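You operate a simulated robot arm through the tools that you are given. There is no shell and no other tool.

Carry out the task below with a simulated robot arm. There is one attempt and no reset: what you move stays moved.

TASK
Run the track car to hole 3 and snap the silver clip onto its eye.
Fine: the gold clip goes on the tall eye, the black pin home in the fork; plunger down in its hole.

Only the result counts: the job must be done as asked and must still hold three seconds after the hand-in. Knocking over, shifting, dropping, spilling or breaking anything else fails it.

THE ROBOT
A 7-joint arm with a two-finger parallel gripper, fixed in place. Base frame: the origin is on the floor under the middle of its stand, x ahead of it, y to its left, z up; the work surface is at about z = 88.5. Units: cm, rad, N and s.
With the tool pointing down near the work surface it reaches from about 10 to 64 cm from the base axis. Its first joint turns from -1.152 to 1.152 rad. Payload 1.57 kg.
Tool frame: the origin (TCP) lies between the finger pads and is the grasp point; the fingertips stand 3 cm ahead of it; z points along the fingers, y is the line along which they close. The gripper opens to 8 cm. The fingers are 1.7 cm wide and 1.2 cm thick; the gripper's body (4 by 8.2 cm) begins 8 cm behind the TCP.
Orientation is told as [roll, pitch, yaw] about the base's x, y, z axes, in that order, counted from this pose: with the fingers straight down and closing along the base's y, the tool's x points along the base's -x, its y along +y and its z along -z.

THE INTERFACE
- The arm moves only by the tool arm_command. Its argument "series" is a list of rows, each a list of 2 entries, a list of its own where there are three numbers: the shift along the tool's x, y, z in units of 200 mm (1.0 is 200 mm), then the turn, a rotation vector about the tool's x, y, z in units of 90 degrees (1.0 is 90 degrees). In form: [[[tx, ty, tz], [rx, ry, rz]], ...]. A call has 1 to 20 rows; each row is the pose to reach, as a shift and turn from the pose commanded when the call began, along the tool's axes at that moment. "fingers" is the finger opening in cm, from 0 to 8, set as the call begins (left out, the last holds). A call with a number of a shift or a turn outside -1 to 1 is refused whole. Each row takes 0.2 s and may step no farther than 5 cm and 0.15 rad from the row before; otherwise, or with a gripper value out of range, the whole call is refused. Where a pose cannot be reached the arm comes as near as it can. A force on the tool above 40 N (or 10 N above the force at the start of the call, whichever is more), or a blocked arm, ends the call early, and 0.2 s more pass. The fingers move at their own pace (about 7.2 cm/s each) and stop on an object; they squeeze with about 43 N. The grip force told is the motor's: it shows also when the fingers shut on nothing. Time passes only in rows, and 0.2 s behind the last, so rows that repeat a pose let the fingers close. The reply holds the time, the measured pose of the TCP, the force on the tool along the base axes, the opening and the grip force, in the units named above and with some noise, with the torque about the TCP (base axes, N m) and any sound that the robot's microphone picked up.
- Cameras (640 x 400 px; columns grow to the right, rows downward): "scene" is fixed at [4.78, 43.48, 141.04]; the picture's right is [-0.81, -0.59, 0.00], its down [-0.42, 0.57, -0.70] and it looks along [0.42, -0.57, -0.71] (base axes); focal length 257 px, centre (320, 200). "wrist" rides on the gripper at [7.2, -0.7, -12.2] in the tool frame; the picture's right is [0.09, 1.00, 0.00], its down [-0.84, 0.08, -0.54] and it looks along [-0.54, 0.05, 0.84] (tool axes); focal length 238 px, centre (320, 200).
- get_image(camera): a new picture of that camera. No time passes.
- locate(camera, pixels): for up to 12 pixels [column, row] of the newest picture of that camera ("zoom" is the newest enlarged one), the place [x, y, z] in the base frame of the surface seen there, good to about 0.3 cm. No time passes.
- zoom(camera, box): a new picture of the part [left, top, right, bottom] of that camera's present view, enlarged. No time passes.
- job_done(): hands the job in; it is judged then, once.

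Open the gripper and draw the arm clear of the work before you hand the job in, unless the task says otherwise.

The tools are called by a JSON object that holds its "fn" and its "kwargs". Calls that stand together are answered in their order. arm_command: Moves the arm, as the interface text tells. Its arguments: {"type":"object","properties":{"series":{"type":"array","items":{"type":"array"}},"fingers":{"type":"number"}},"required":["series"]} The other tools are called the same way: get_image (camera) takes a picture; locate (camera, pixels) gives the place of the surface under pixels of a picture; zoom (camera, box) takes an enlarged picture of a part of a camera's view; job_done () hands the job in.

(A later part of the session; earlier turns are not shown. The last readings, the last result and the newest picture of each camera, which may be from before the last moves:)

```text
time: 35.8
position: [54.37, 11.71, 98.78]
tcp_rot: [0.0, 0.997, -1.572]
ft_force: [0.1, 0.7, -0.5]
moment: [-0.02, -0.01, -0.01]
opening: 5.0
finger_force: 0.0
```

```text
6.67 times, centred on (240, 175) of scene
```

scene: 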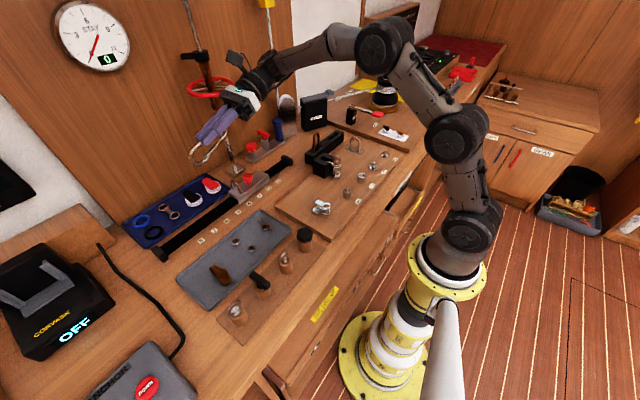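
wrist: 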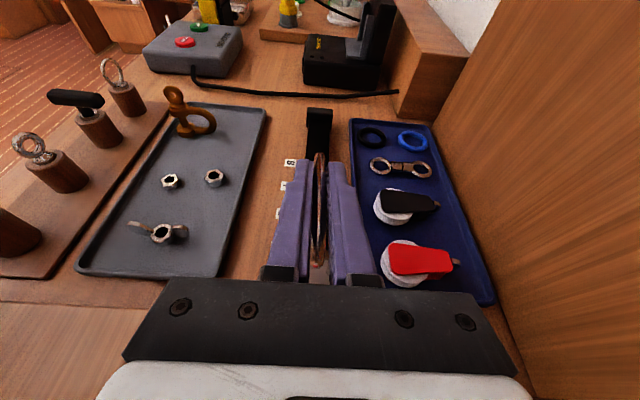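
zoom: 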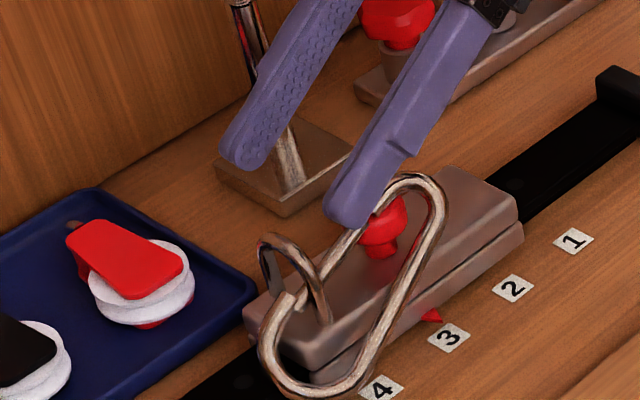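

The clip settled sideways on the car, still threaded through the eye. I'll retract the hand up and back.

{"fn": "arm_command", "kwargs": {"series": [[[0, 0, -0.05], [0, 0, 0]], [[0.05, 0, -0.15], [0, 0, 0]], [[0.15, 0, -0.3], [0, 0, 0]], [[0.3, 0, -0.45], [0, 0, 0]]]}}

{"fn": "zoom", "kwargs": {"camera": "scene", "box": [225, 155, 285, 205]}}

{"fn": "get_image", "kwargs": {"camera": "scene"}}

```text
time: 36.8
position: [54.65, 7.42, 108.55]
tcp_rot: [-0.001, 0.994, -1.572]
ft_force: [-0.4, 0.7, -0.2]
moment: [0.02, 0.0, 0.0]
opening: 4.98
finger_force: 0.1
```

```text
8.00 times, centred on (255, 180) of scene
```

zoom: 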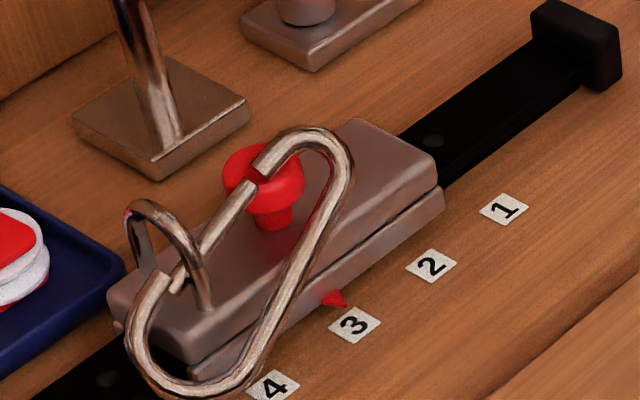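

```text
taken
```

scene: 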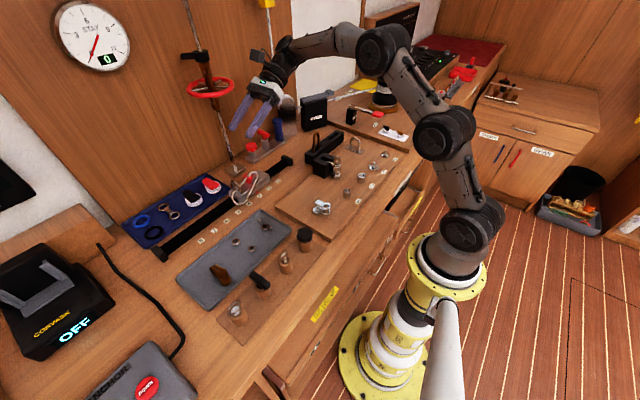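

The silver clip is locked around the eye's leg with its gate closed. Next I'll bring the tool upright again while moving back over the rack for the gold clip.

{"fn": "arm_command", "kwargs": {"series": [[[-0.027, -0.044, -0.088], [0, -0.09, 0]], [[-0.055, -0.089, -0.176], [0, -0.18, 0]], [[-0.082, -0.133, -0.264], [0, -0.27, 0]], [[-0.109, -0.177, -0.351], [0, -0.36, 0]], [[-0.136, -0.221, -0.439], [0, -0.45, 0]], [[-0.164, -0.266, -0.527], [0, -0.54, 0]], [[-0.191, -0.31, -0.615], [0, -0.633, 0]]], "fingers": 4}}

{"fn": "get_image", "kwargs": {"camera": "wrist"}}

{"fn": "zoom", "kwargs": {"camera": "wrist", "box": [290, 110, 350, 220]}}

```text
time: 38.4
position: [48.17, -5.01, 112.25]
tcp_rot: [0.0, -0.001, -1.569]
ft_force: [-0.1, 0.2, -0.3]
moment: [-0.01, 0.01, -0.01]
opening: 3.99
finger_force: 0.1
```

```text
taken
```

wrist: 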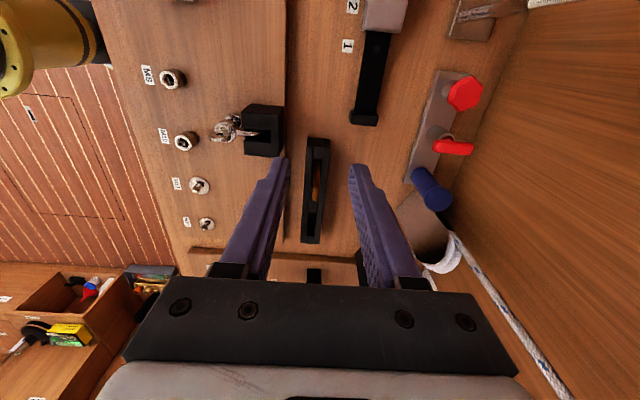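

```text
3.64 times, centred on (320, 165) of wrist
```

zoom: 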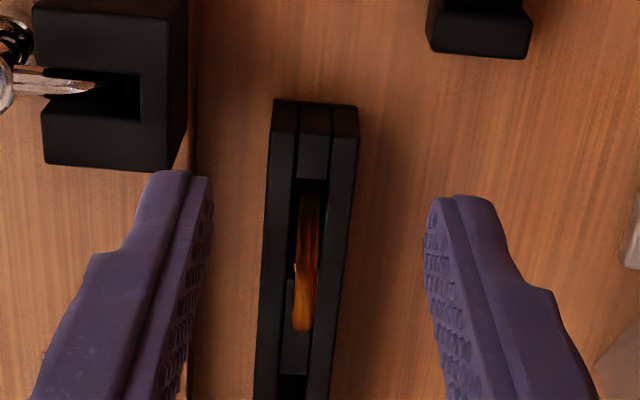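

The gold clip stands at (313,180). I'll locate its spine points from this +y view.

{"fn": "locate", "kwargs": {"camera": "zoom", "pixels": [[309, 205], [308, 230], [306, 260], [304, 285], [302, 310], [301, 325], [296, 270], [317, 260], [313, 150], [290, 150], [335, 150]]}}

{"fn": "zoom", "kwargs": {"camera": "scene", "box": [305, 120, 345, 165]}}

{"fn": "locate", "kwargs": {"camera": "zoom", "pixels": [[205, 150], [200, 200], [195, 250], [255, 165], [262, 200], [275, 250], [225, 90], [245, 105]]}}

```text
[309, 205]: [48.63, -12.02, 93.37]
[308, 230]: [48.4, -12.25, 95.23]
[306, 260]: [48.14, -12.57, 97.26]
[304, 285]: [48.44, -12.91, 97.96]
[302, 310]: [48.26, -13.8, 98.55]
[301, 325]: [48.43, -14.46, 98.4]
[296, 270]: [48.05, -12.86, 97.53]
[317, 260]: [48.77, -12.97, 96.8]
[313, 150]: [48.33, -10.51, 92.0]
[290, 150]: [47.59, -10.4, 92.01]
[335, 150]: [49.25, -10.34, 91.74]
```

```text
8.89 times, centred on (325, 142) of scene
```

zoom: 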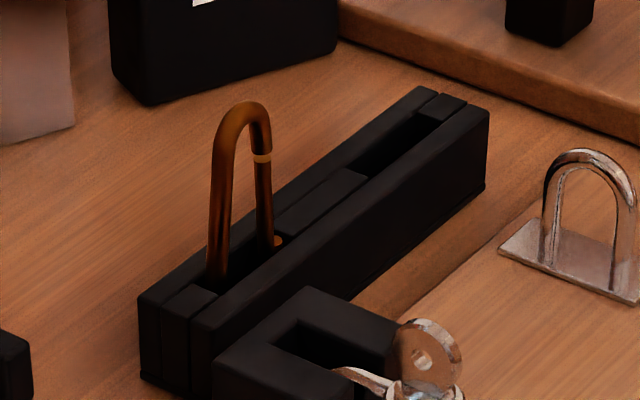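

```text
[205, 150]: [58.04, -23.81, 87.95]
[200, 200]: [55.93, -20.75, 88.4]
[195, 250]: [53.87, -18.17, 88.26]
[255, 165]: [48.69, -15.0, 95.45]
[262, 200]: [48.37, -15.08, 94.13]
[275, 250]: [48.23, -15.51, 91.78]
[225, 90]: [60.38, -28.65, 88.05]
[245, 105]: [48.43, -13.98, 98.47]
```

Gold spine centre is ≈(48.4,−12.4 to −12.7). I'll move over it and descend with fingers at 3 cm, TCP to z≈95.75.

{"fn": "arm_command", "kwargs": {"series": [[[-0.18, 0.008, 0], [0, 0, 0]], [[-0.3645, 0.011, 0], [0, 0, 0]], [[-0.3645, 0.011, 0.2], [0, 0, 0]], [[-0.3645, 0.011, 0.4], [0, 0, 0]], [[-0.3645, 0.011, 0.6], [0, 0, 0]], [[-0.3645, 0.011, 0.74], [0, 0, 0]], [[-0.3645, 0.011, 0.8], [0, 0, 0]], [[-0.3645, 0.011, 0.825], [0, 0, 0]]], "fingers": 3}}

{"fn": "get_image", "kwargs": {"camera": "wrist"}}

{"fn": "zoom", "kwargs": {"camera": "scene", "box": [290, 90, 360, 170]}}

```text
time: 40.2
position: [48.48, -12.28, 95.53]
tcp_rot: [0.001, 0.001, -1.571]
ft_force: [0.0, 0.0, -0.6]
moment: [-0.03, 0.03, 0.0]
opening: 3.01
finger_force: 0.1
```

```text
taken
```

wrist: 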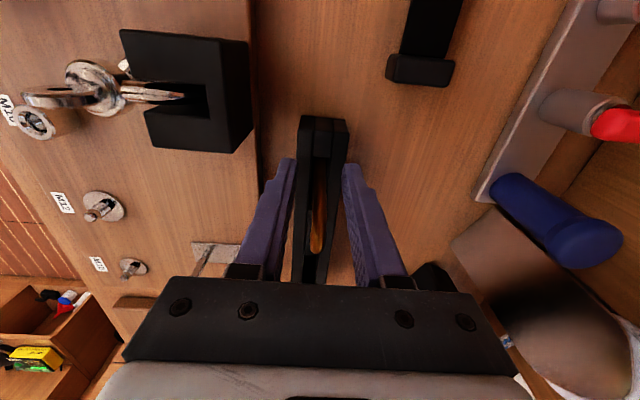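

```text
5.00 times, centred on (325, 130) of scene
```

zoom: 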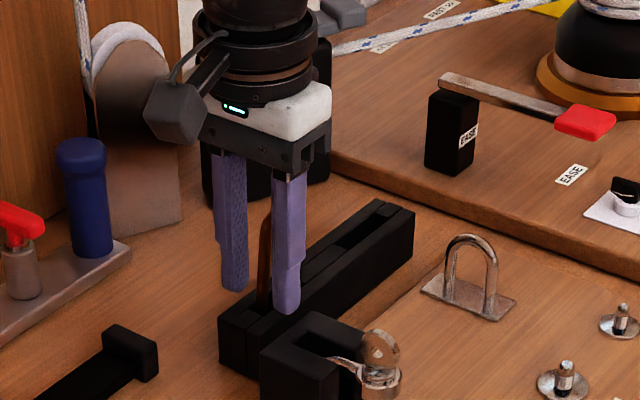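

The fingers flank the gold clip's spine. I'll close on it.

{"fn": "arm_command", "kwargs": {"series": [[[0, 0, 0], [0, 0, 0]], [[0, 0, 0], [0, 0, 0]], [[0, 0, 0], [0, 0, 0]]], "fingers": 0}}

{"fn": "zoom", "kwargs": {"camera": "wrist", "box": [260, 110, 380, 280]}}

```text
time: 41.0
position: [48.43, -12.29, 95.64]
tcp_rot: [-0.001, 0.003, -1.571]
ft_force: [0.0, 0.0, 0.3]
moment: [0.03, -0.01, 0.02]
opening: 0.74
finger_force: 27.1
```

```text
2.35 times, centred on (320, 195) of wrist
```

zoom: 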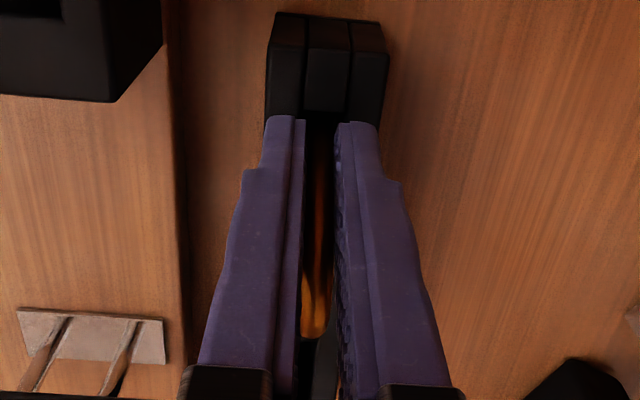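

Gold clip gripped at 0.74 cm. I'll lift it vertically out, then move over toward the tall eye with good height.

{"fn": "arm_command", "kwargs": {"series": [[[0, 0, -0.05], [0, 0, 0]], [[0, 0, -0.15], [0, 0, 0]], [[0, 0, -0.3], [0, 0, 0]], [[0, 0, -0.5], [0, 0, 0]], [[0, 0, -0.65], [0, 0, 0]], [[-0.1, -0.2, -0.65], [0, 0, 0]], [[-0.2, -0.4, -0.65], [0, 0, 0]], [[-0.25, -0.455, -0.65], [0, 0, 0]]]}}

{"fn": "get_image", "kwargs": {"camera": "scene"}}

{"fn": "zoom", "kwargs": {"camera": "scene", "box": [320, 60, 390, 160]}}

{"fn": "get_image", "kwargs": {"camera": "wrist"}}

```text
time: 42.8
position: [39.24, -17.29, 108.62]
tcp_rot: [0.0, 0.003, -1.57]
ft_force: [0.8, -0.2, -2.4]
moment: [0.01, 0.0, 0.01]
opening: 0.73
finger_force: 26.5
```

```text
taken
```

scene: 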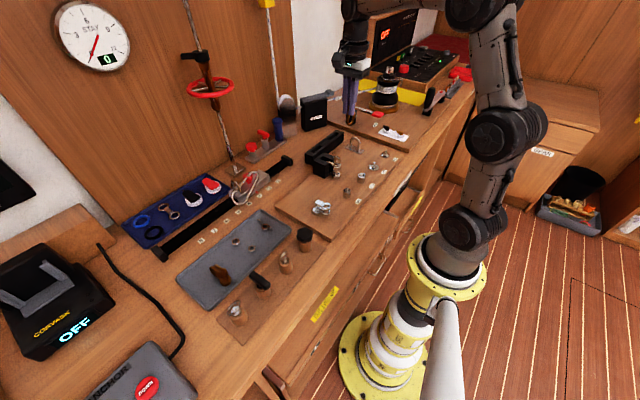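

```text
4.00 times, centred on (355, 110) of scene
```

zoom: 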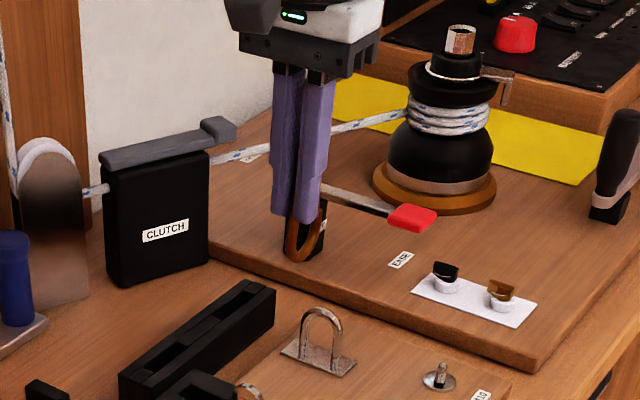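

```text
taken
```

wrist: 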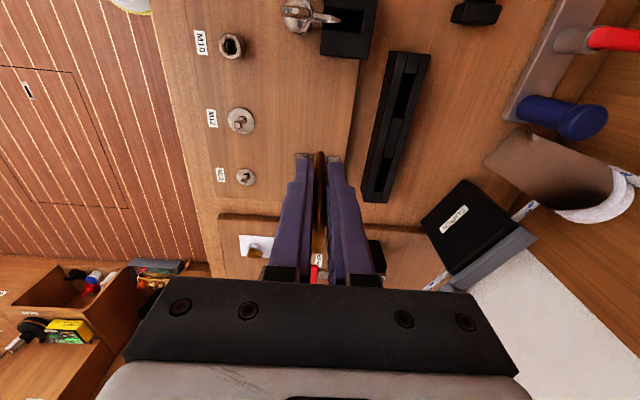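

The gold clip is held above the eye area. I'll zoom in to measure its stub, gate and bottom, and the eye.

{"fn": "zoom", "kwargs": {"camera": "scene", "box": [335, 90, 375, 160]}}

{"fn": "locate", "kwargs": {"camera": "zoom", "pixels": [[283, 175], [268, 178], [245, 165], [240, 140], [284, 150], [290, 120], [305, 100], [320, 250], [345, 265], [300, 275], [305, 300], [360, 320]]}}

```text
5.71 times, centred on (355, 125) of scene
```

zoom: 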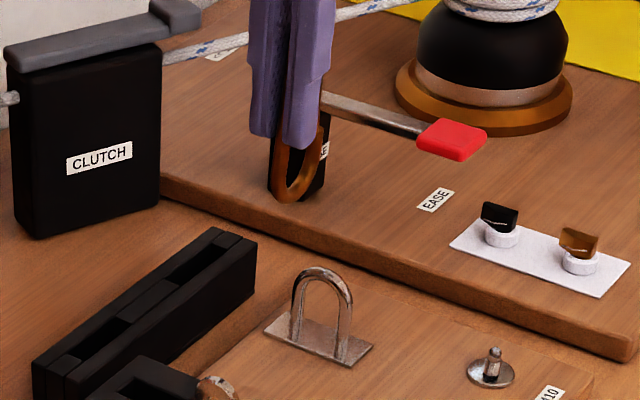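

```text
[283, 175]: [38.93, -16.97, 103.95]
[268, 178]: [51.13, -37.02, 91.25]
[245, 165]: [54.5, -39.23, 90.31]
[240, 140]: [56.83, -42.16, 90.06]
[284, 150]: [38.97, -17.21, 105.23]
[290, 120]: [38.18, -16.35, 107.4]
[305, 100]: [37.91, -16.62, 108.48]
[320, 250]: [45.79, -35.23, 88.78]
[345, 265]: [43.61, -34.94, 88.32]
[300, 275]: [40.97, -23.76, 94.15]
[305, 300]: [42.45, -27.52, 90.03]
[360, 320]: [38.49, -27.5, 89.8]
```

I'll enlarge just the clip and just the eye for accurate picks.

{"fn": "zoom", "kwargs": {"camera": "scene", "box": [340, 95, 370, 130]}}

{"fn": "locate", "kwargs": {"camera": "zoom", "pixels": [[255, 185], [285, 250], [330, 235], [350, 180], [358, 150], [360, 120], [350, 100], [270, 120], [265, 220], [362, 90]]}}

{"fn": "zoom", "kwargs": {"camera": "scene", "box": [335, 130, 375, 160]}}

{"fn": "locate", "kwargs": {"camera": "zoom", "pixels": [[270, 105], [290, 105], [250, 115], [320, 145], [235, 200], [335, 240], [190, 215], [350, 285], [415, 255], [250, 175]]}}

```text
11.43 times, centred on (355, 112) of scene
```

zoom: 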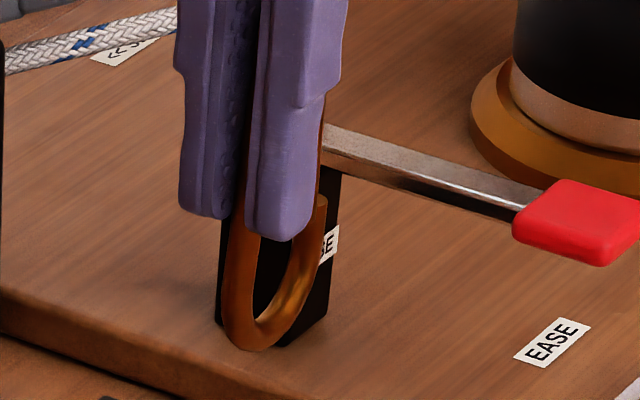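

```text
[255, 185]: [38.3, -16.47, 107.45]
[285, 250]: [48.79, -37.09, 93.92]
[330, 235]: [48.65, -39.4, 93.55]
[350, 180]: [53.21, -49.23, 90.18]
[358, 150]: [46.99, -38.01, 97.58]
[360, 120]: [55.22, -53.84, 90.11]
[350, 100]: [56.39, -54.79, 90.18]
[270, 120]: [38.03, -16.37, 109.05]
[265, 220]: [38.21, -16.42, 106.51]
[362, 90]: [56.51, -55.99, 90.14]
```

```text
13.33 times, centred on (355, 145) of scene
```

zoom: 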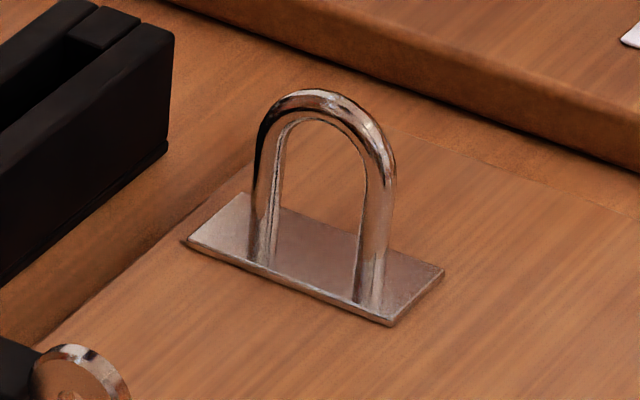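

```text
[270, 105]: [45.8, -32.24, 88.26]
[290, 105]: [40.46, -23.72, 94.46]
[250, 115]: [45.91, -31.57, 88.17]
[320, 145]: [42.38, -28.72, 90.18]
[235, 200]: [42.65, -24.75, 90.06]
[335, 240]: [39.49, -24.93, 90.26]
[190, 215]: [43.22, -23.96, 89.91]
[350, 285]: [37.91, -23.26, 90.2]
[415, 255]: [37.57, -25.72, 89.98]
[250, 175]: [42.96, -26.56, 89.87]
```

Now the actual features in the newest zoom: arch top (322,100), legs (262,200) and (375,230), plate corners.

{"fn": "locate", "kwargs": {"camera": "zoom", "pixels": [[322, 100], [300, 103], [345, 107], [268, 150], [264, 200], [380, 170], [376, 220], [188, 240], [238, 194], [442, 270], [393, 322], [370, 285]]}}

{"fn": "zoom", "kwargs": {"camera": "scene", "box": [340, 95, 370, 130]}}

{"fn": "locate", "kwargs": {"camera": "zoom", "pixels": [[240, 335], [255, 348], [232, 290], [240, 250], [300, 300], [315, 240], [321, 200], [320, 150], [310, 270], [280, 325]]}}

```text
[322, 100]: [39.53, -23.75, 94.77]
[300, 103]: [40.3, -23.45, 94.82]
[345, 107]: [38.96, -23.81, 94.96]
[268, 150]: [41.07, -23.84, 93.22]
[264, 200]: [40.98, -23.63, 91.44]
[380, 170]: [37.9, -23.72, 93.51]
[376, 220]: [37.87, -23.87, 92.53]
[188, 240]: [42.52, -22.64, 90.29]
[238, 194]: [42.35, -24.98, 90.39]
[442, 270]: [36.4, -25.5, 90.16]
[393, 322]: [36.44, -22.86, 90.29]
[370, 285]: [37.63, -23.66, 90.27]
```

```text
11.43 times, centred on (355, 112) of scene
```

zoom: 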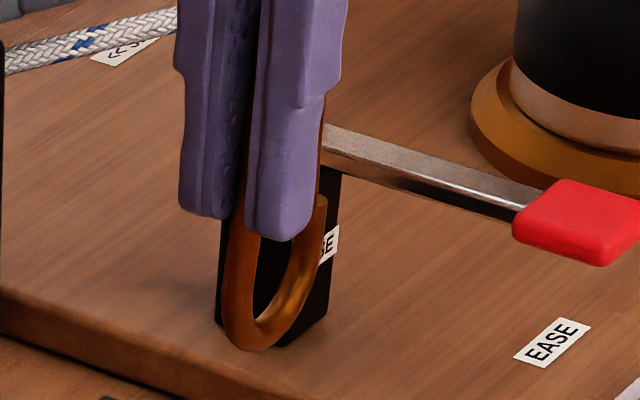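

```text
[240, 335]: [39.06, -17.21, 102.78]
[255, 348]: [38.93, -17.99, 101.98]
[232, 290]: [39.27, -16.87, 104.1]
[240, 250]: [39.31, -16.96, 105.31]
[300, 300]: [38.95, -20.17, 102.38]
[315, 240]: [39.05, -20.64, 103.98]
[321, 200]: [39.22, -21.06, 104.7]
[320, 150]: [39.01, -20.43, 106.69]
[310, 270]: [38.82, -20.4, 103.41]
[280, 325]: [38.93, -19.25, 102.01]
```

Eye bar centre ≈(39.5,−23.95,94.55); clip: stub end t≈3.6, gate w≈3.2, bottom t≈6.75. I'll tilt 30° (hand toward −y) and go to a pre-position with the bar just outside the gate.

{"fn": "arm_command", "kwargs": {"series": [[[0, 0.005, 0], [0, 0.083, 0]], [[0, 0.01, 0], [0, 0.167, 0]], [[0, 0.013, 0], [0, 0.25, 0]], [[0, 0.013, 0.05], [0, 0.333, 0]], [[-0.08, 0.013, 0.2], [0, 0.333, 0]], [[-0.14, 0.013, 0.35], [0, 0.333, 0]], [[-0.18, 0.013, 0.43], [0, 0.333, 0]], [[-0.188, 0.013, 0.455], [0, 0.333, 0]]]}}

{"fn": "zoom", "kwargs": {"camera": "scene", "box": [325, 115, 375, 160]}}

{"fn": "get_image", "kwargs": {"camera": "wrist"}}

```text
time: 44.6
position: [39.61, -21.11, 99.59]
tcp_rot: [-0.001, 0.527, -1.57]
ft_force: [0.7, 0.0, -0.6]
moment: [0.02, 0.01, 0.0]
opening: 0.77
finger_force: 26.4
```

```text
8.89 times, centred on (350, 138) of scene
```

zoom: 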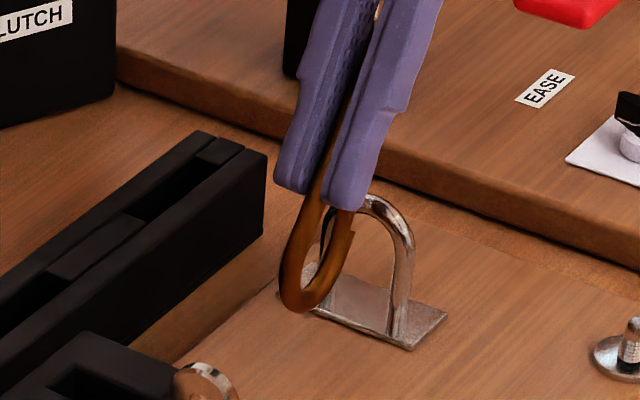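

```text
taken
```

wrist: 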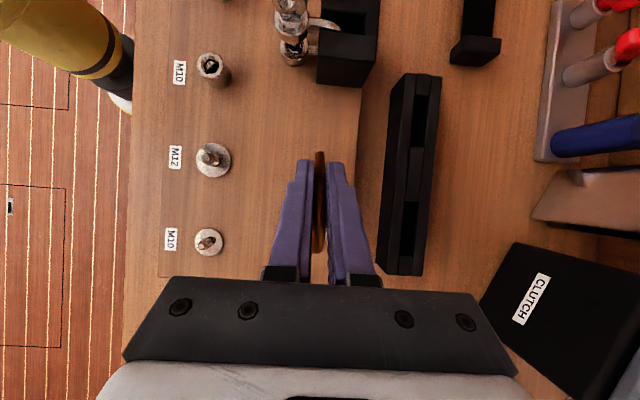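

The clip is in front of the eye from this view. I'll locate the stub end (352,235), loop bottom (300,308) and the arch near (372,200).

{"fn": "locate", "kwargs": {"camera": "zoom", "pixels": [[352, 236], [348, 250], [340, 270], [300, 308], [285, 270], [372, 200], [395, 220], [405, 260], [325, 240], [365, 205]]}}

{"fn": "zoom", "kwargs": {"camera": "scene", "box": [338, 128, 368, 155]}}

```text
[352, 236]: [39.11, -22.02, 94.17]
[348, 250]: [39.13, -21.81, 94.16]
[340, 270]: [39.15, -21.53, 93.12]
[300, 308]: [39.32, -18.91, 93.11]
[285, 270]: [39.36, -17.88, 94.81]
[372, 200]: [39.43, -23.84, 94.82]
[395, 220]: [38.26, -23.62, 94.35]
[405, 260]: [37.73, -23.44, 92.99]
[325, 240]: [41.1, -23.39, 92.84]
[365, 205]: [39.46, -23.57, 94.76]
```

```text
14.81 times, centred on (353, 142) of scene
```

zoom: 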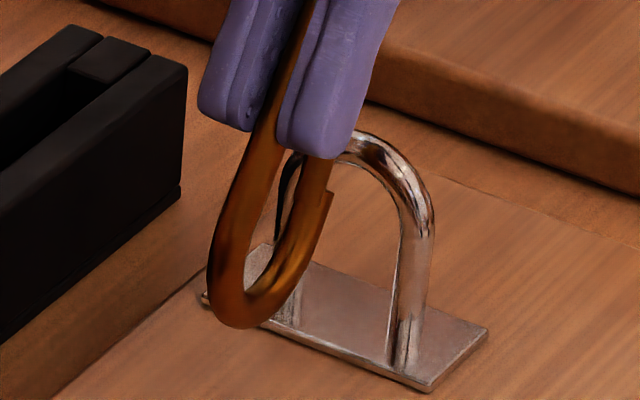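

The bar is at t≈2.9, w≈5.0 and the stub end at t≈4, so entry is clear. I'll push along the gate normal in small steps.

{"fn": "arm_command", "kwargs": {"series": [[[-0.025, 0, 0], [0, 0, 0]], [[-0.045, 0, 0], [0, 0, 0]], [[-0.065, 0, 0], [0, 0, 0]], [[-0.085, 0, 0], [0, 0, 0]]]}}

{"fn": "zoom", "kwargs": {"camera": "scene", "box": [338, 128, 368, 155]}}

```text
time: 45.6
position: [39.54, -22.55, 98.54]
tcp_rot: [0.0, 0.524, -1.571]
ft_force: [0.4, 0.7, -0.7]
moment: [0.04, -0.06, 0.0]
opening: 0.77
finger_force: 26.1
```

```text
14.81 times, centred on (353, 142) of scene
```

zoom: 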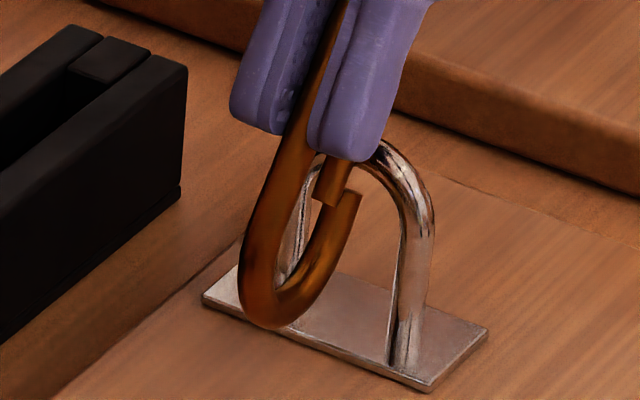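

The gate is opening inward (tip at (330,205) vs stub (350,200)) with negligible force. Pushing 1.1 cm further.

{"fn": "arm_command", "kwargs": {"series": [[[-0.02, 0, 0], [0, 0, 0]], [[-0.04, 0, 0], [0, 0, 0]], [[-0.055, 0, 0], [0, 0, 0]]]}}

{"fn": "zoom", "kwargs": {"camera": "scene", "box": [338, 128, 368, 155]}}

```text
time: 46.4
position: [39.57, -23.57, 97.97]
tcp_rot: [0.0, 0.524, -1.57]
ft_force: [1.0, 1.0, -1.1]
moment: [0.05, 0.03, -0.01]
opening: 0.72
finger_force: 26.8
```

```text
14.81 times, centred on (353, 142) of scene
```

zoom: 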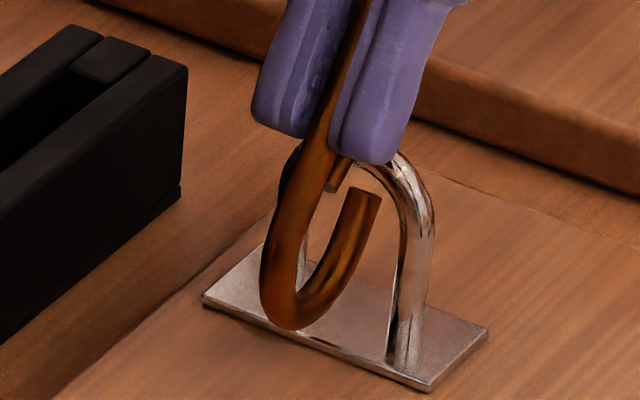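

The mouth is fully open with the stub under the arch. I'll pull back along the fingers (2.3 cm) so the bar goes into the loop and the gate closes.

{"fn": "arm_command", "kwargs": {"series": [[[0, 0, -0.02], [0, 0, 0]], [[0, 0, -0.04], [0, 0, 0]], [[0, 0, -0.06], [0, 0, 0]], [[0, 0, -0.08], [0, 0, 0]], [[0, 0, -0.1], [0, 0, 0]], [[0, 0, -0.11], [0, 0, 0]]]}}

{"fn": "zoom", "kwargs": {"camera": "scene", "box": [338, 120, 373, 155]}}

```text
time: 47.8
position: [39.75, -24.6, 99.95]
tcp_rot: [0.0, 0.524, -1.57]
ft_force: [0.7, 0.6, -1.9]
moment: [-0.01, 0.03, 0.02]
opening: 0.75
finger_force: 27.1
```

```text
11.43 times, centred on (356, 138) of scene
```

zoom: 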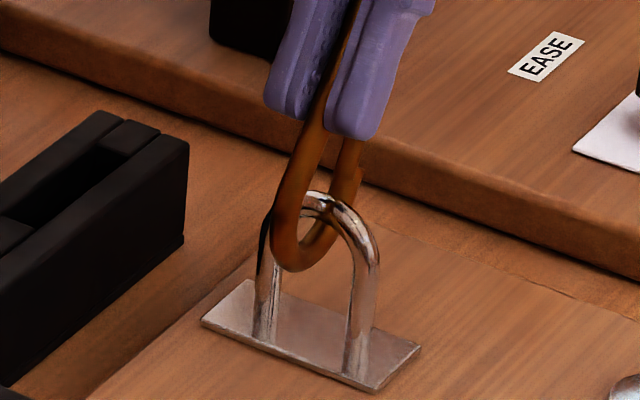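

The arch passes through the gold loop. I'll zoom in to check that the gate has closed against the stub.

{"fn": "zoom", "kwargs": {"camera": "scene", "box": [346, 126, 366, 146]}}

{"fn": "get_image", "kwargs": {"camera": "wrist"}}

```text
16.00 times, centred on (356, 136) of scene
```

zoom: 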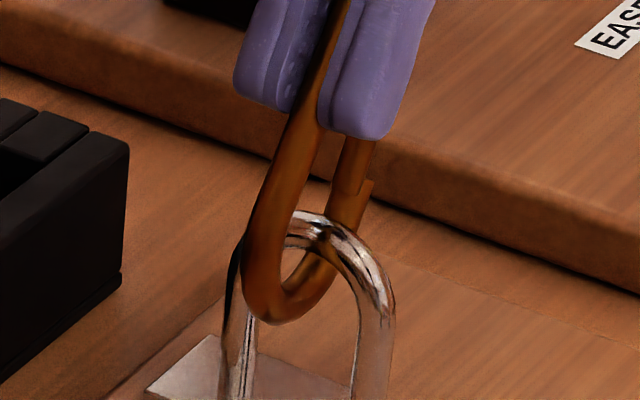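

```text
taken
```

wrist: 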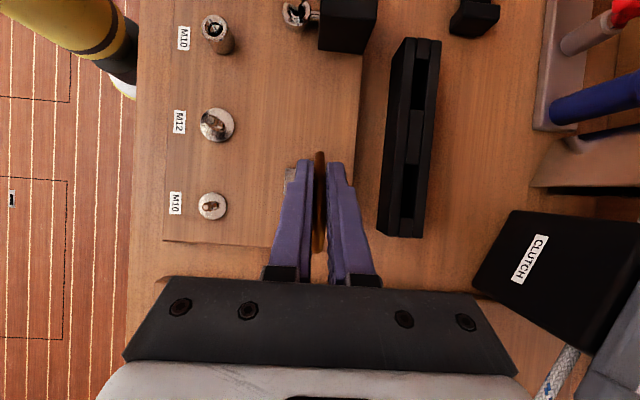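

The gate is shut behind the arch. Before releasing I'll check what lies around where it could fall: the lever handle at scene (377,114) and the board to the +y side.

{"fn": "get_image", "kwargs": {"camera": "scene"}}

{"fn": "locate", "kwargs": {"camera": "scene", "pixels": [[377, 113], [372, 112], [383, 115], [350, 108], [352, 120], [370, 130], [340, 150], [385, 155], [374, 167], [362, 175]]}}

```text
taken
```

scene: 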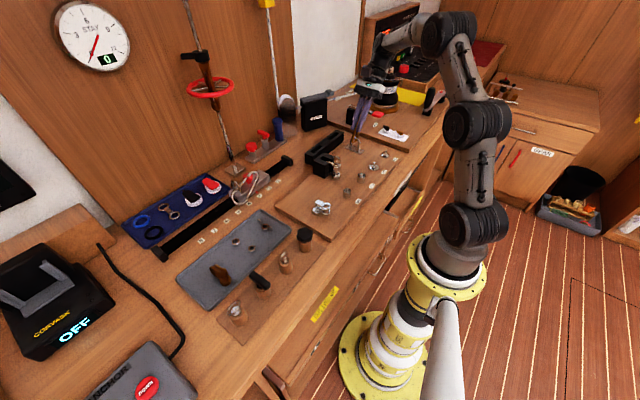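

```text
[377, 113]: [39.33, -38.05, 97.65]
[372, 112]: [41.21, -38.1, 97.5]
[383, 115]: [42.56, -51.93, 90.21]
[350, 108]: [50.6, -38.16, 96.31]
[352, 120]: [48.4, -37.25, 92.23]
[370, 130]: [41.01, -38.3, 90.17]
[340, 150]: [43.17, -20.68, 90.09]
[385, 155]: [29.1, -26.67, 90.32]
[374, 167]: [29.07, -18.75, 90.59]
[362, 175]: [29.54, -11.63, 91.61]
```

The lever handle is at (39.3,−38,97.6), well beyond the clip's reach. I'll lower the clip a little so it drops less, then open the fingers.

{"fn": "arm_command", "kwargs": {"series": [[[0, 0, 0.025], [0, 0, 0]], [[0, 0, 0.05], [0, 0, 0]], [[0, 0, 0.065], [0, 0, 0]], [[0, 0, 0.065], [0, 0, 0]]]}}

{"fn": "zoom", "kwargs": {"camera": "scene", "box": [338, 120, 373, 155]}}

```text
time: 48.8
position: [39.47, -23.94, 98.97]
tcp_rot: [0.0, 0.526, -1.571]
ft_force: [0.4, -0.4, -0.5]
moment: [-0.03, 0.03, -0.01]
opening: 0.74
finger_force: 26.8
```

```text
11.43 times, centred on (356, 138) of scene
```

zoom: 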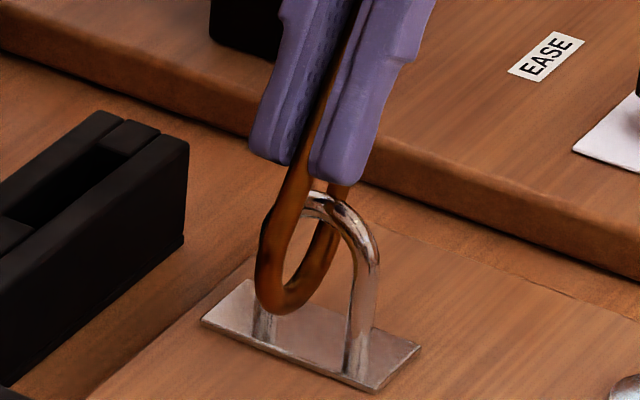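

The arch still runs through the closed loop. Opening the fingers and letting the clip settle.

{"fn": "arm_command", "kwargs": {"series": [[[0, 0, 0], [0, 0, 0]], [[0, 0, 0], [0, 0, 0]], [[0, 0, 0], [0, 0, 0]], [[0, 0, 0], [0, 0, 0]]], "fingers": 5}}

{"fn": "zoom", "kwargs": {"camera": "scene", "box": [325, 110, 385, 160]}}

{"fn": "get_image", "kwargs": {"camera": "wrist"}}

```text
time: 49.8
position: [39.58, -23.91, 98.94]
tcp_rot: [0.0, 0.526, -1.571]
ft_force: [0.2, 0.3, 0.3]
moment: [-0.02, 0.0, 0.01]
opening: 5.0
finger_force: 0.1
```

```text
8.00 times, centred on (355, 135) of scene
```

zoom: 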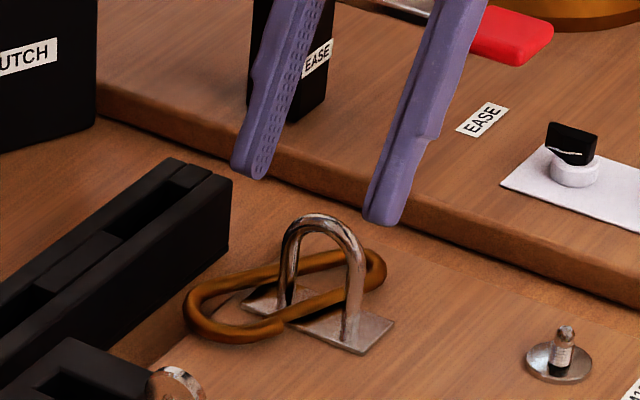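

```text
taken
```

wrist: 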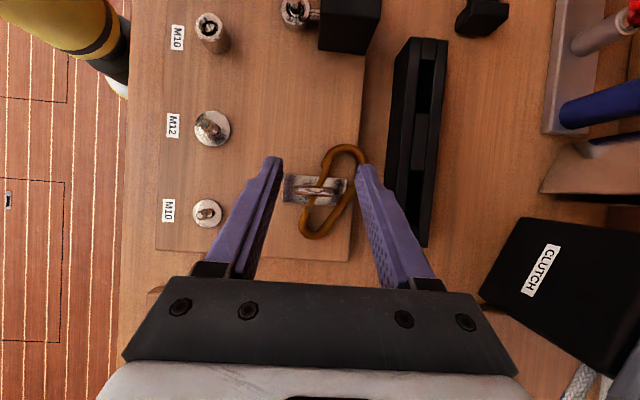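

The gold clip lies around the tall eye with the gate closed. I'll raise the hand, straighten it, and then go for the black pin.

{"fn": "arm_command", "kwargs": {"series": [[[0.06, 0, -0.08], [0, 0, 0]], [[0.18, 0, -0.2], [0, -0.083, 0]], [[0.3, 0, -0.28], [0, -0.167, 0]], [[0.42, 0, -0.35], [0, -0.25, 0]], [[0.518, 0, -0.393], [0, -0.335, 0]]]}}

{"fn": "zoom", "kwargs": {"camera": "scene", "box": [325, 110, 385, 160]}}

```text
time: 51.0
position: [39.55, -18.98, 110.74]
tcp_rot: [0.001, -0.003, -1.57]
ft_force: [-0.1, 0.0, 0.0]
moment: [0.0, 0.0, -0.01]
opening: 5.01
finger_force: 0.0
```

```text
8.00 times, centred on (355, 135) of scene
```

zoom: 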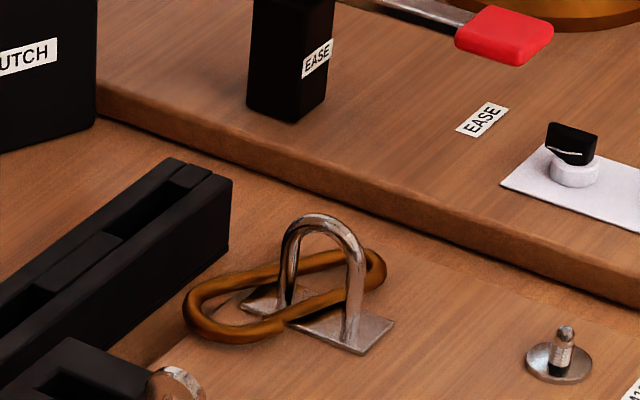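

Both clips are secured. Now I'll travel at height to the pin strip while turning the gripper back to yaw 0, so it can close along y on the T-handle.

{"fn": "arm_command", "kwargs": {"series": [[[0.09, -0.05, 0], [0, 0, -0.091]], [[0.18, -0.1, 0], [0, 0, -0.182]], [[0.27, -0.15, 0], [0, 0, -0.273]], [[0.36, -0.2, 0], [0, 0, -0.364]], [[0.45, -0.25, 0], [0, 0, -0.455]], [[0.55, -0.31, 0], [0, 0, -0.546]], [[0.64, -0.36, 0], [0, 0, -0.637]], [[0.73, -0.41, 0], [0, 0, -0.728]], [[0.82, -0.46, 0], [0, 0, -0.819]], [[0.91, -0.51, 0], [0, 0, -0.91]], [[1.0, -0.56, 0], [0, 0, -1.0]]]}}

{"fn": "arm_command", "kwargs": {"series": [[[0.03, 0.2, 0], [0, 0, 0]], [[0.06, 0.4, 0], [0, 0, 0]], [[0.1, 0.6, 0], [0, 0, 0]], [[0.15, 0.8, 0], [0, 0, 0]], [[0.2, 1.0, 0], [0, 0, 0]]]}}

{"fn": "arm_command", "kwargs": {"series": [[[0.04, 0.2, 0.05], [0, 0, 0]], [[0.08, 0.35, 0.15], [0, 0, 0]]]}}

{"fn": "get_image", "kwargs": {"camera": "wrist"}}

```text
time: 53.4
position: [28.36, 1.19, 110.66]
tcp_rot: [-0.002, 0.001, 0.004]
ft_force: [-0.5, -0.2, -0.2]
moment: [-0.01, 0.01, -0.03]
opening: 5.01
finger_force: 0.1
```

```text
time: 54.6
position: [24.37, 21.22, 110.65]
tcp_rot: [-0.001, 0.0, 0.0]
ft_force: [0.5, -0.7, 0.8]
moment: [-0.01, 0.0, 0.0]
opening: 5.01
finger_force: 0.0
```

```text
time: 55.2
position: [22.93, 28.22, 107.8]
tcp_rot: [-0.002, 0.001, 0.0]
ft_force: [0.2, 1.1, -0.2]
moment: [0.0, 0.0, 0.02]
opening: 5.0
finger_force: 0.0
```

```text
taken
```

wrist: 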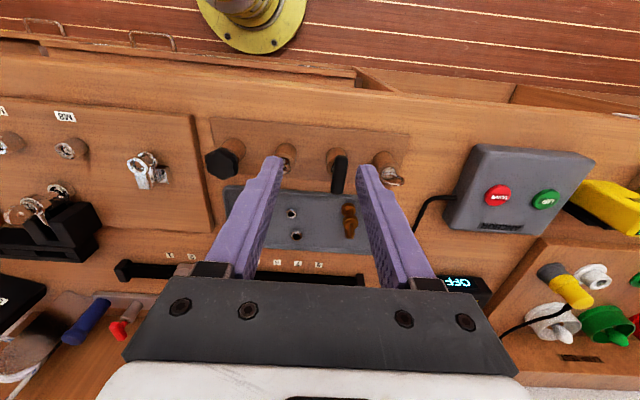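

The T-handle pin is at (338,170) between the fingers, the star-knob at (224,160). I'll zoom and locate the T-handle's ends and the fork rings.

{"fn": "zoom", "kwargs": {"camera": "wrist", "box": [270, 135, 410, 225]}}

{"fn": "locate", "kwargs": {"camera": "zoom", "pixels": [[315, 100], [317, 130], [319, 165], [313, 200], [300, 240], [285, 150], [290, 100], [330, 190], [305, 190]]}}

{"fn": "zoom", "kwargs": {"camera": "wrist", "box": [115, 135, 185, 205]}}

{"fn": "locate", "kwargs": {"camera": "zoom", "pixels": [[220, 130], [190, 175], [240, 200], [268, 165], [225, 170], [300, 130], [290, 280], [255, 260], [350, 270]]}}

```text
4.44 times, centred on (340, 180) of wrist
```

zoom: 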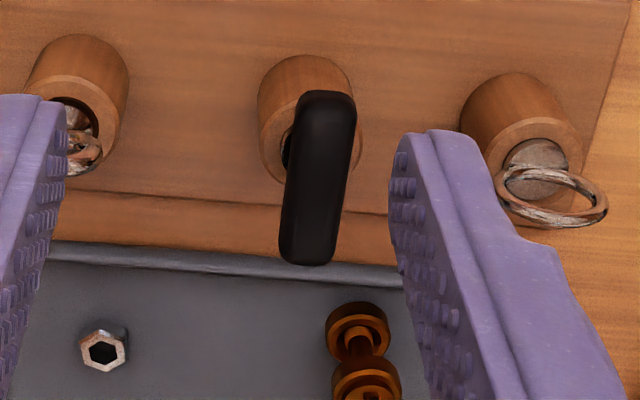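

```text
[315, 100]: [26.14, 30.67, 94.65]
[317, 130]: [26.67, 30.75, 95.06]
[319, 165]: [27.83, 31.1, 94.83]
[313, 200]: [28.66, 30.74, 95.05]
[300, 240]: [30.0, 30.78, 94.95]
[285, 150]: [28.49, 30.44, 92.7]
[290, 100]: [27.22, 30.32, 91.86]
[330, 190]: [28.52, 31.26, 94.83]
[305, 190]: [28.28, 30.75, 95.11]
```

```text
5.71 times, centred on (150, 170) of wrist
```

zoom: 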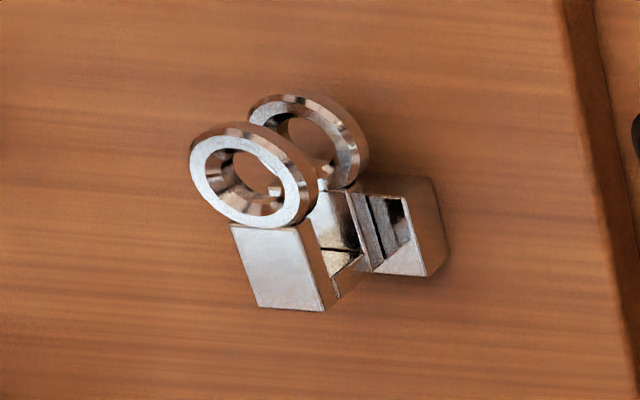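

```text
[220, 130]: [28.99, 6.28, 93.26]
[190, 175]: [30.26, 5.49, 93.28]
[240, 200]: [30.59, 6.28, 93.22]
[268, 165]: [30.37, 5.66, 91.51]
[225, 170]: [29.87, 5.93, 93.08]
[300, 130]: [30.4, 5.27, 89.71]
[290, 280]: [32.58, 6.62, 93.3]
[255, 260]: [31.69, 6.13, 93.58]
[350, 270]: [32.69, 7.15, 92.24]
```

T-bar runs along x from ~26 to 30.5 at y≈31.0, top z≈95.1. I'll also measure the fork's ring edges from the scene camera to get the hole centre.

{"fn": "zoom", "kwargs": {"camera": "scene", "box": [310, 190, 340, 220]}}

{"fn": "locate", "kwargs": {"camera": "zoom", "pixels": [[278, 225], [335, 172], [395, 215], [340, 262], [300, 190], [300, 250], [375, 190], [375, 250], [240, 155], [335, 315]]}}

{"fn": "zoom", "kwargs": {"camera": "wrist", "box": [270, 135, 410, 225]}}

{"fn": "locate", "kwargs": {"camera": "zoom", "pixels": [[326, 97], [304, 258], [302, 130], [350, 130], [290, 200], [338, 200], [282, 245], [330, 250], [290, 75], [310, 60], [265, 125]]}}

```text
13.33 times, centred on (325, 205) of scene
```

zoom: 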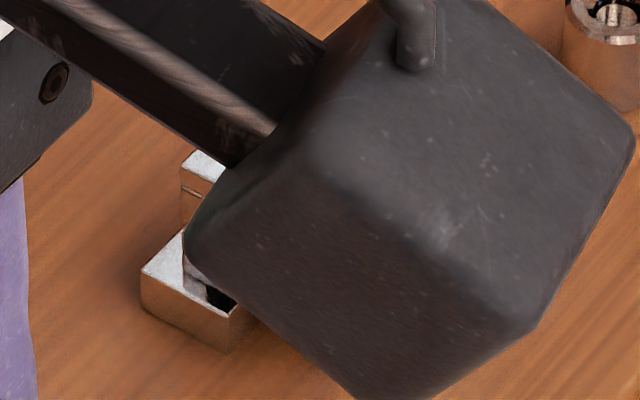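

```text
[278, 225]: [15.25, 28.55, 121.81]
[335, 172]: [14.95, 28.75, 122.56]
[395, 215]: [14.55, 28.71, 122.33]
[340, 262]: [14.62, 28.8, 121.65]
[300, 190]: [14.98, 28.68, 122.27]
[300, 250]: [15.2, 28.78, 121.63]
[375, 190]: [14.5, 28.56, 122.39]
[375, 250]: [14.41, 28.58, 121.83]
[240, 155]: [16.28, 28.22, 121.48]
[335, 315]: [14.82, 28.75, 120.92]
```

```text
4.44 times, centred on (340, 180) of wrist
```

zoom: 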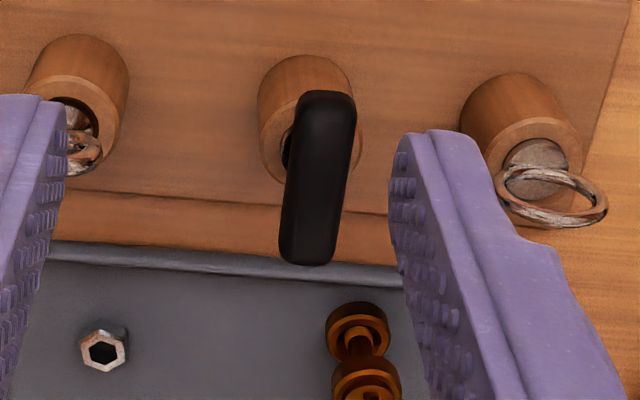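

```text
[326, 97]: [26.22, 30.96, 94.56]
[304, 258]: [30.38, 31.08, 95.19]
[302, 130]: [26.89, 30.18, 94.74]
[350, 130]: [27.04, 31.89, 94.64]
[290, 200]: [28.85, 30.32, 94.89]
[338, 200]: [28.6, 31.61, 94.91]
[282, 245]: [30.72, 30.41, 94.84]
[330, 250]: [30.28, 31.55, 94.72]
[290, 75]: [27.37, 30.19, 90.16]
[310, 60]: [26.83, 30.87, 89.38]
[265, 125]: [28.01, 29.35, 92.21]
```

T-bar centre is (28.35,31.0). The arm hides the fork from the scene camera, so I'll first go over the fork with the wrist camera to measure its hole accurately.

{"fn": "arm_command", "kwargs": {"series": [[[0, -0.2, 0], [0, 0, 0]], [[0, -0.4, 0], [0, 0, 0]], [[0, -0.6, 0], [0, 0, 0]], [[0, -0.8, 0], [0, 0, 0]], [[0, -1.0, 0], [0, 0, 0]]]}}

{"fn": "get_image", "kwargs": {"camera": "wrist"}}

{"fn": "zoom", "kwargs": {"camera": "wrist", "box": [280, 130, 360, 210]}}

{"fn": "zoom", "kwargs": {"camera": "scene", "box": [310, 190, 340, 220]}}

```text
time: 56.4
position: [22.78, 8.15, 107.75]
tcp_rot: [-0.003, -0.001, 0.0]
ft_force: [0.3, -0.1, -0.4]
moment: [0.02, -0.01, -0.01]
opening: 4.98
finger_force: 0.1
```

```text
taken
```

wrist: 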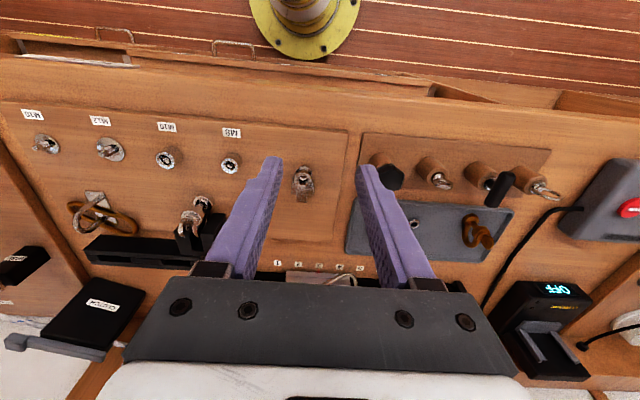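

```text
5.00 times, centred on (320, 170) of wrist
```

zoom: 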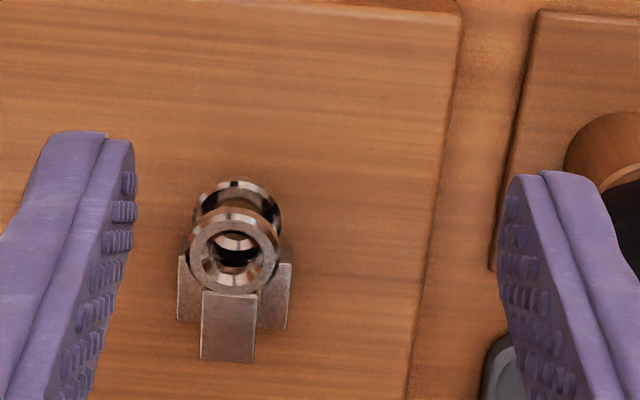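

```text
13.33 times, centred on (325, 205) of scene
```

zoom: 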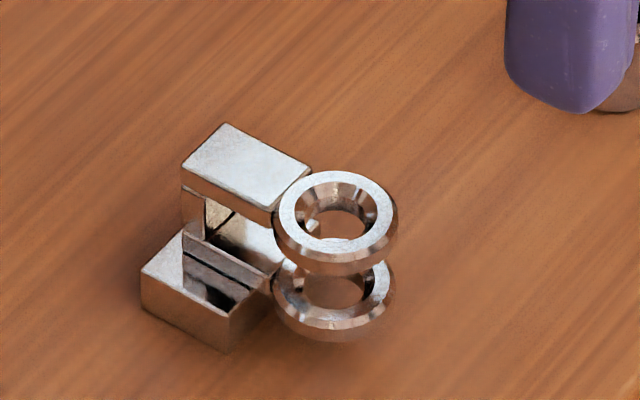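

Now the fork is well seen. I'll locate points around the upper ring face in both zooms.

{"fn": "locate", "kwargs": {"camera": "zoom", "pixels": [[284, 223], [337, 177], [390, 217], [338, 260], [300, 192], [303, 250], [373, 187], [375, 247], [240, 160], [335, 312], [280, 300], [385, 295]]}}

{"fn": "zoom", "kwargs": {"camera": "wrist", "box": [295, 160, 325, 190]}}

{"fn": "locate", "kwargs": {"camera": "zoom", "pixels": [[190, 215], [315, 215], [253, 150], [253, 285], [210, 170], [300, 170], [210, 260], [300, 260], [253, 215]]}}

```text
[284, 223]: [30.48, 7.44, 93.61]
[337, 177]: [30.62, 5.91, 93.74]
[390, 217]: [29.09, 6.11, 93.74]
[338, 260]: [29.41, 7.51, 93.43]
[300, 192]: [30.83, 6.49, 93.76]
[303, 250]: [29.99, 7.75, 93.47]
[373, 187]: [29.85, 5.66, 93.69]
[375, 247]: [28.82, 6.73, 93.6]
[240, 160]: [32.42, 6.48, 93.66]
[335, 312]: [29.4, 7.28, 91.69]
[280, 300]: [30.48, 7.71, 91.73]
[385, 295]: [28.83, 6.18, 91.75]
```

```text
13.33 times, centred on (310, 175) of wrist
```

zoom: 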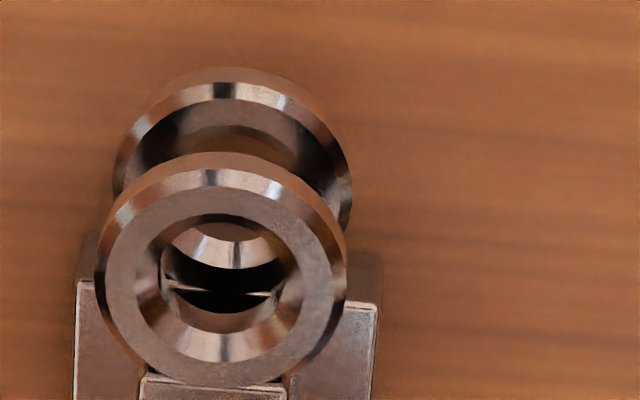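

```text
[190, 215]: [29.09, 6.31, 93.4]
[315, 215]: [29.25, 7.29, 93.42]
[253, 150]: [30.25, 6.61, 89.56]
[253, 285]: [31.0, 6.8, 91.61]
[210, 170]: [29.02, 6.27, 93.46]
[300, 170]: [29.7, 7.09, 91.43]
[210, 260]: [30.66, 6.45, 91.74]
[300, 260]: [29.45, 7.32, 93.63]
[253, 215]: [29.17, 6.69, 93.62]
```

I'll pick symmetric points on the upper ring's flat face in the wrist zoom to cross-check the centre (scene gives ≈(29.9,6.7), top z≈93.6).

{"fn": "locate", "kwargs": {"camera": "zoom", "pixels": [[122, 275], [322, 275], [218, 202], [225, 372], [150, 215], [290, 210], [150, 335], [300, 335], [222, 300], [222, 250]]}}

{"fn": "locate", "kwargs": {"camera": "wrist", "pixels": [[232, 163], [229, 155], [240, 163], [499, 187], [390, 175]]}}

```text
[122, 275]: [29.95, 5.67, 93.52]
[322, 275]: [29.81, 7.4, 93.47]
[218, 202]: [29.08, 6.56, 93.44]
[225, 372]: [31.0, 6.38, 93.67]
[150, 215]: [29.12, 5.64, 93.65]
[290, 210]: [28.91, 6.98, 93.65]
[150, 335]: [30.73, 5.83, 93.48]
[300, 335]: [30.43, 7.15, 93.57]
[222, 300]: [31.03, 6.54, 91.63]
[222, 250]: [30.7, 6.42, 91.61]
```

```text
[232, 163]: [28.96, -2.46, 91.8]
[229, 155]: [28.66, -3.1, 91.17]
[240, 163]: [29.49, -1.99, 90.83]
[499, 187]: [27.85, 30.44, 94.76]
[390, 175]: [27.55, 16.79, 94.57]
```

Both cameras agree on the fork hole near (29.9,6.55), top z≈93.6, hole Ø≈1.1 with a chamfer. Now I'll go to the T-handle pin and hover over it.

{"fn": "arm_command", "kwargs": {"series": [[[-0.05, 0.2, 0], [0, 0, 0]], [[-0.1, 0.4, 0], [0, 0, 0]], [[-0.15, 0.6, 0], [0, 0, 0]], [[-0.2, 0.8, 0], [0, 0, 0]], [[-0.25, 1.0, 0], [0, 0, 0]]], "fingers": 4}}

{"fn": "arm_command", "kwargs": {"series": [[[-0.0285, 0.1425, 0.0], [0, 0, 0]], [[-0.0285, 0.1425, 0.2], [0, 0, 0]], [[-0.0285, 0.1425, 0.4], [0, 0, 0]]]}}

{"fn": "get_image", "kwargs": {"camera": "wrist"}}

{"fn": "zoom", "kwargs": {"camera": "scene", "box": [230, 220, 310, 300]}}

```text
time: 57.6
position: [27.7, 28.22, 107.83]
tcp_rot: [-0.003, -0.001, 0.0]
ft_force: [0.9, 0.7, -0.8]
moment: [-0.01, 0.01, 0.05]
opening: 4.01
finger_force: 0.0
```

```text
time: 58.4
position: [28.4, 31.01, 99.83]
tcp_rot: [-0.002, 0.0, 0.001]
ft_force: [-0.6, 0.3, 0.1]
moment: [0.0, -0.02, 0.02]
opening: 4.05
finger_force: 0.1
```

```text
taken
```

wrist: 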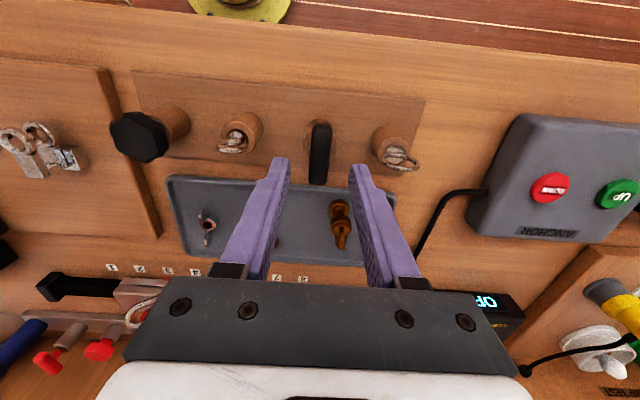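

```text
5.00 times, centred on (270, 260) of scene
```

zoom: 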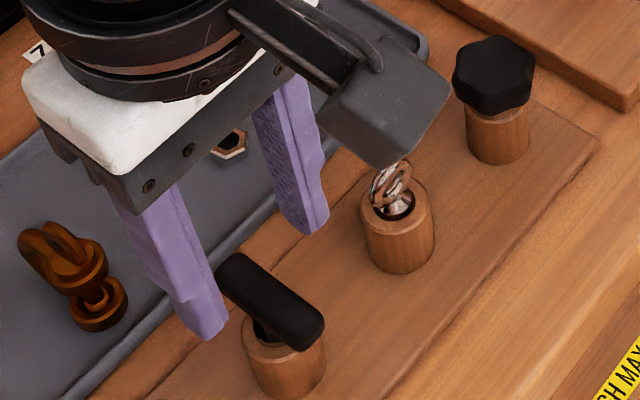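

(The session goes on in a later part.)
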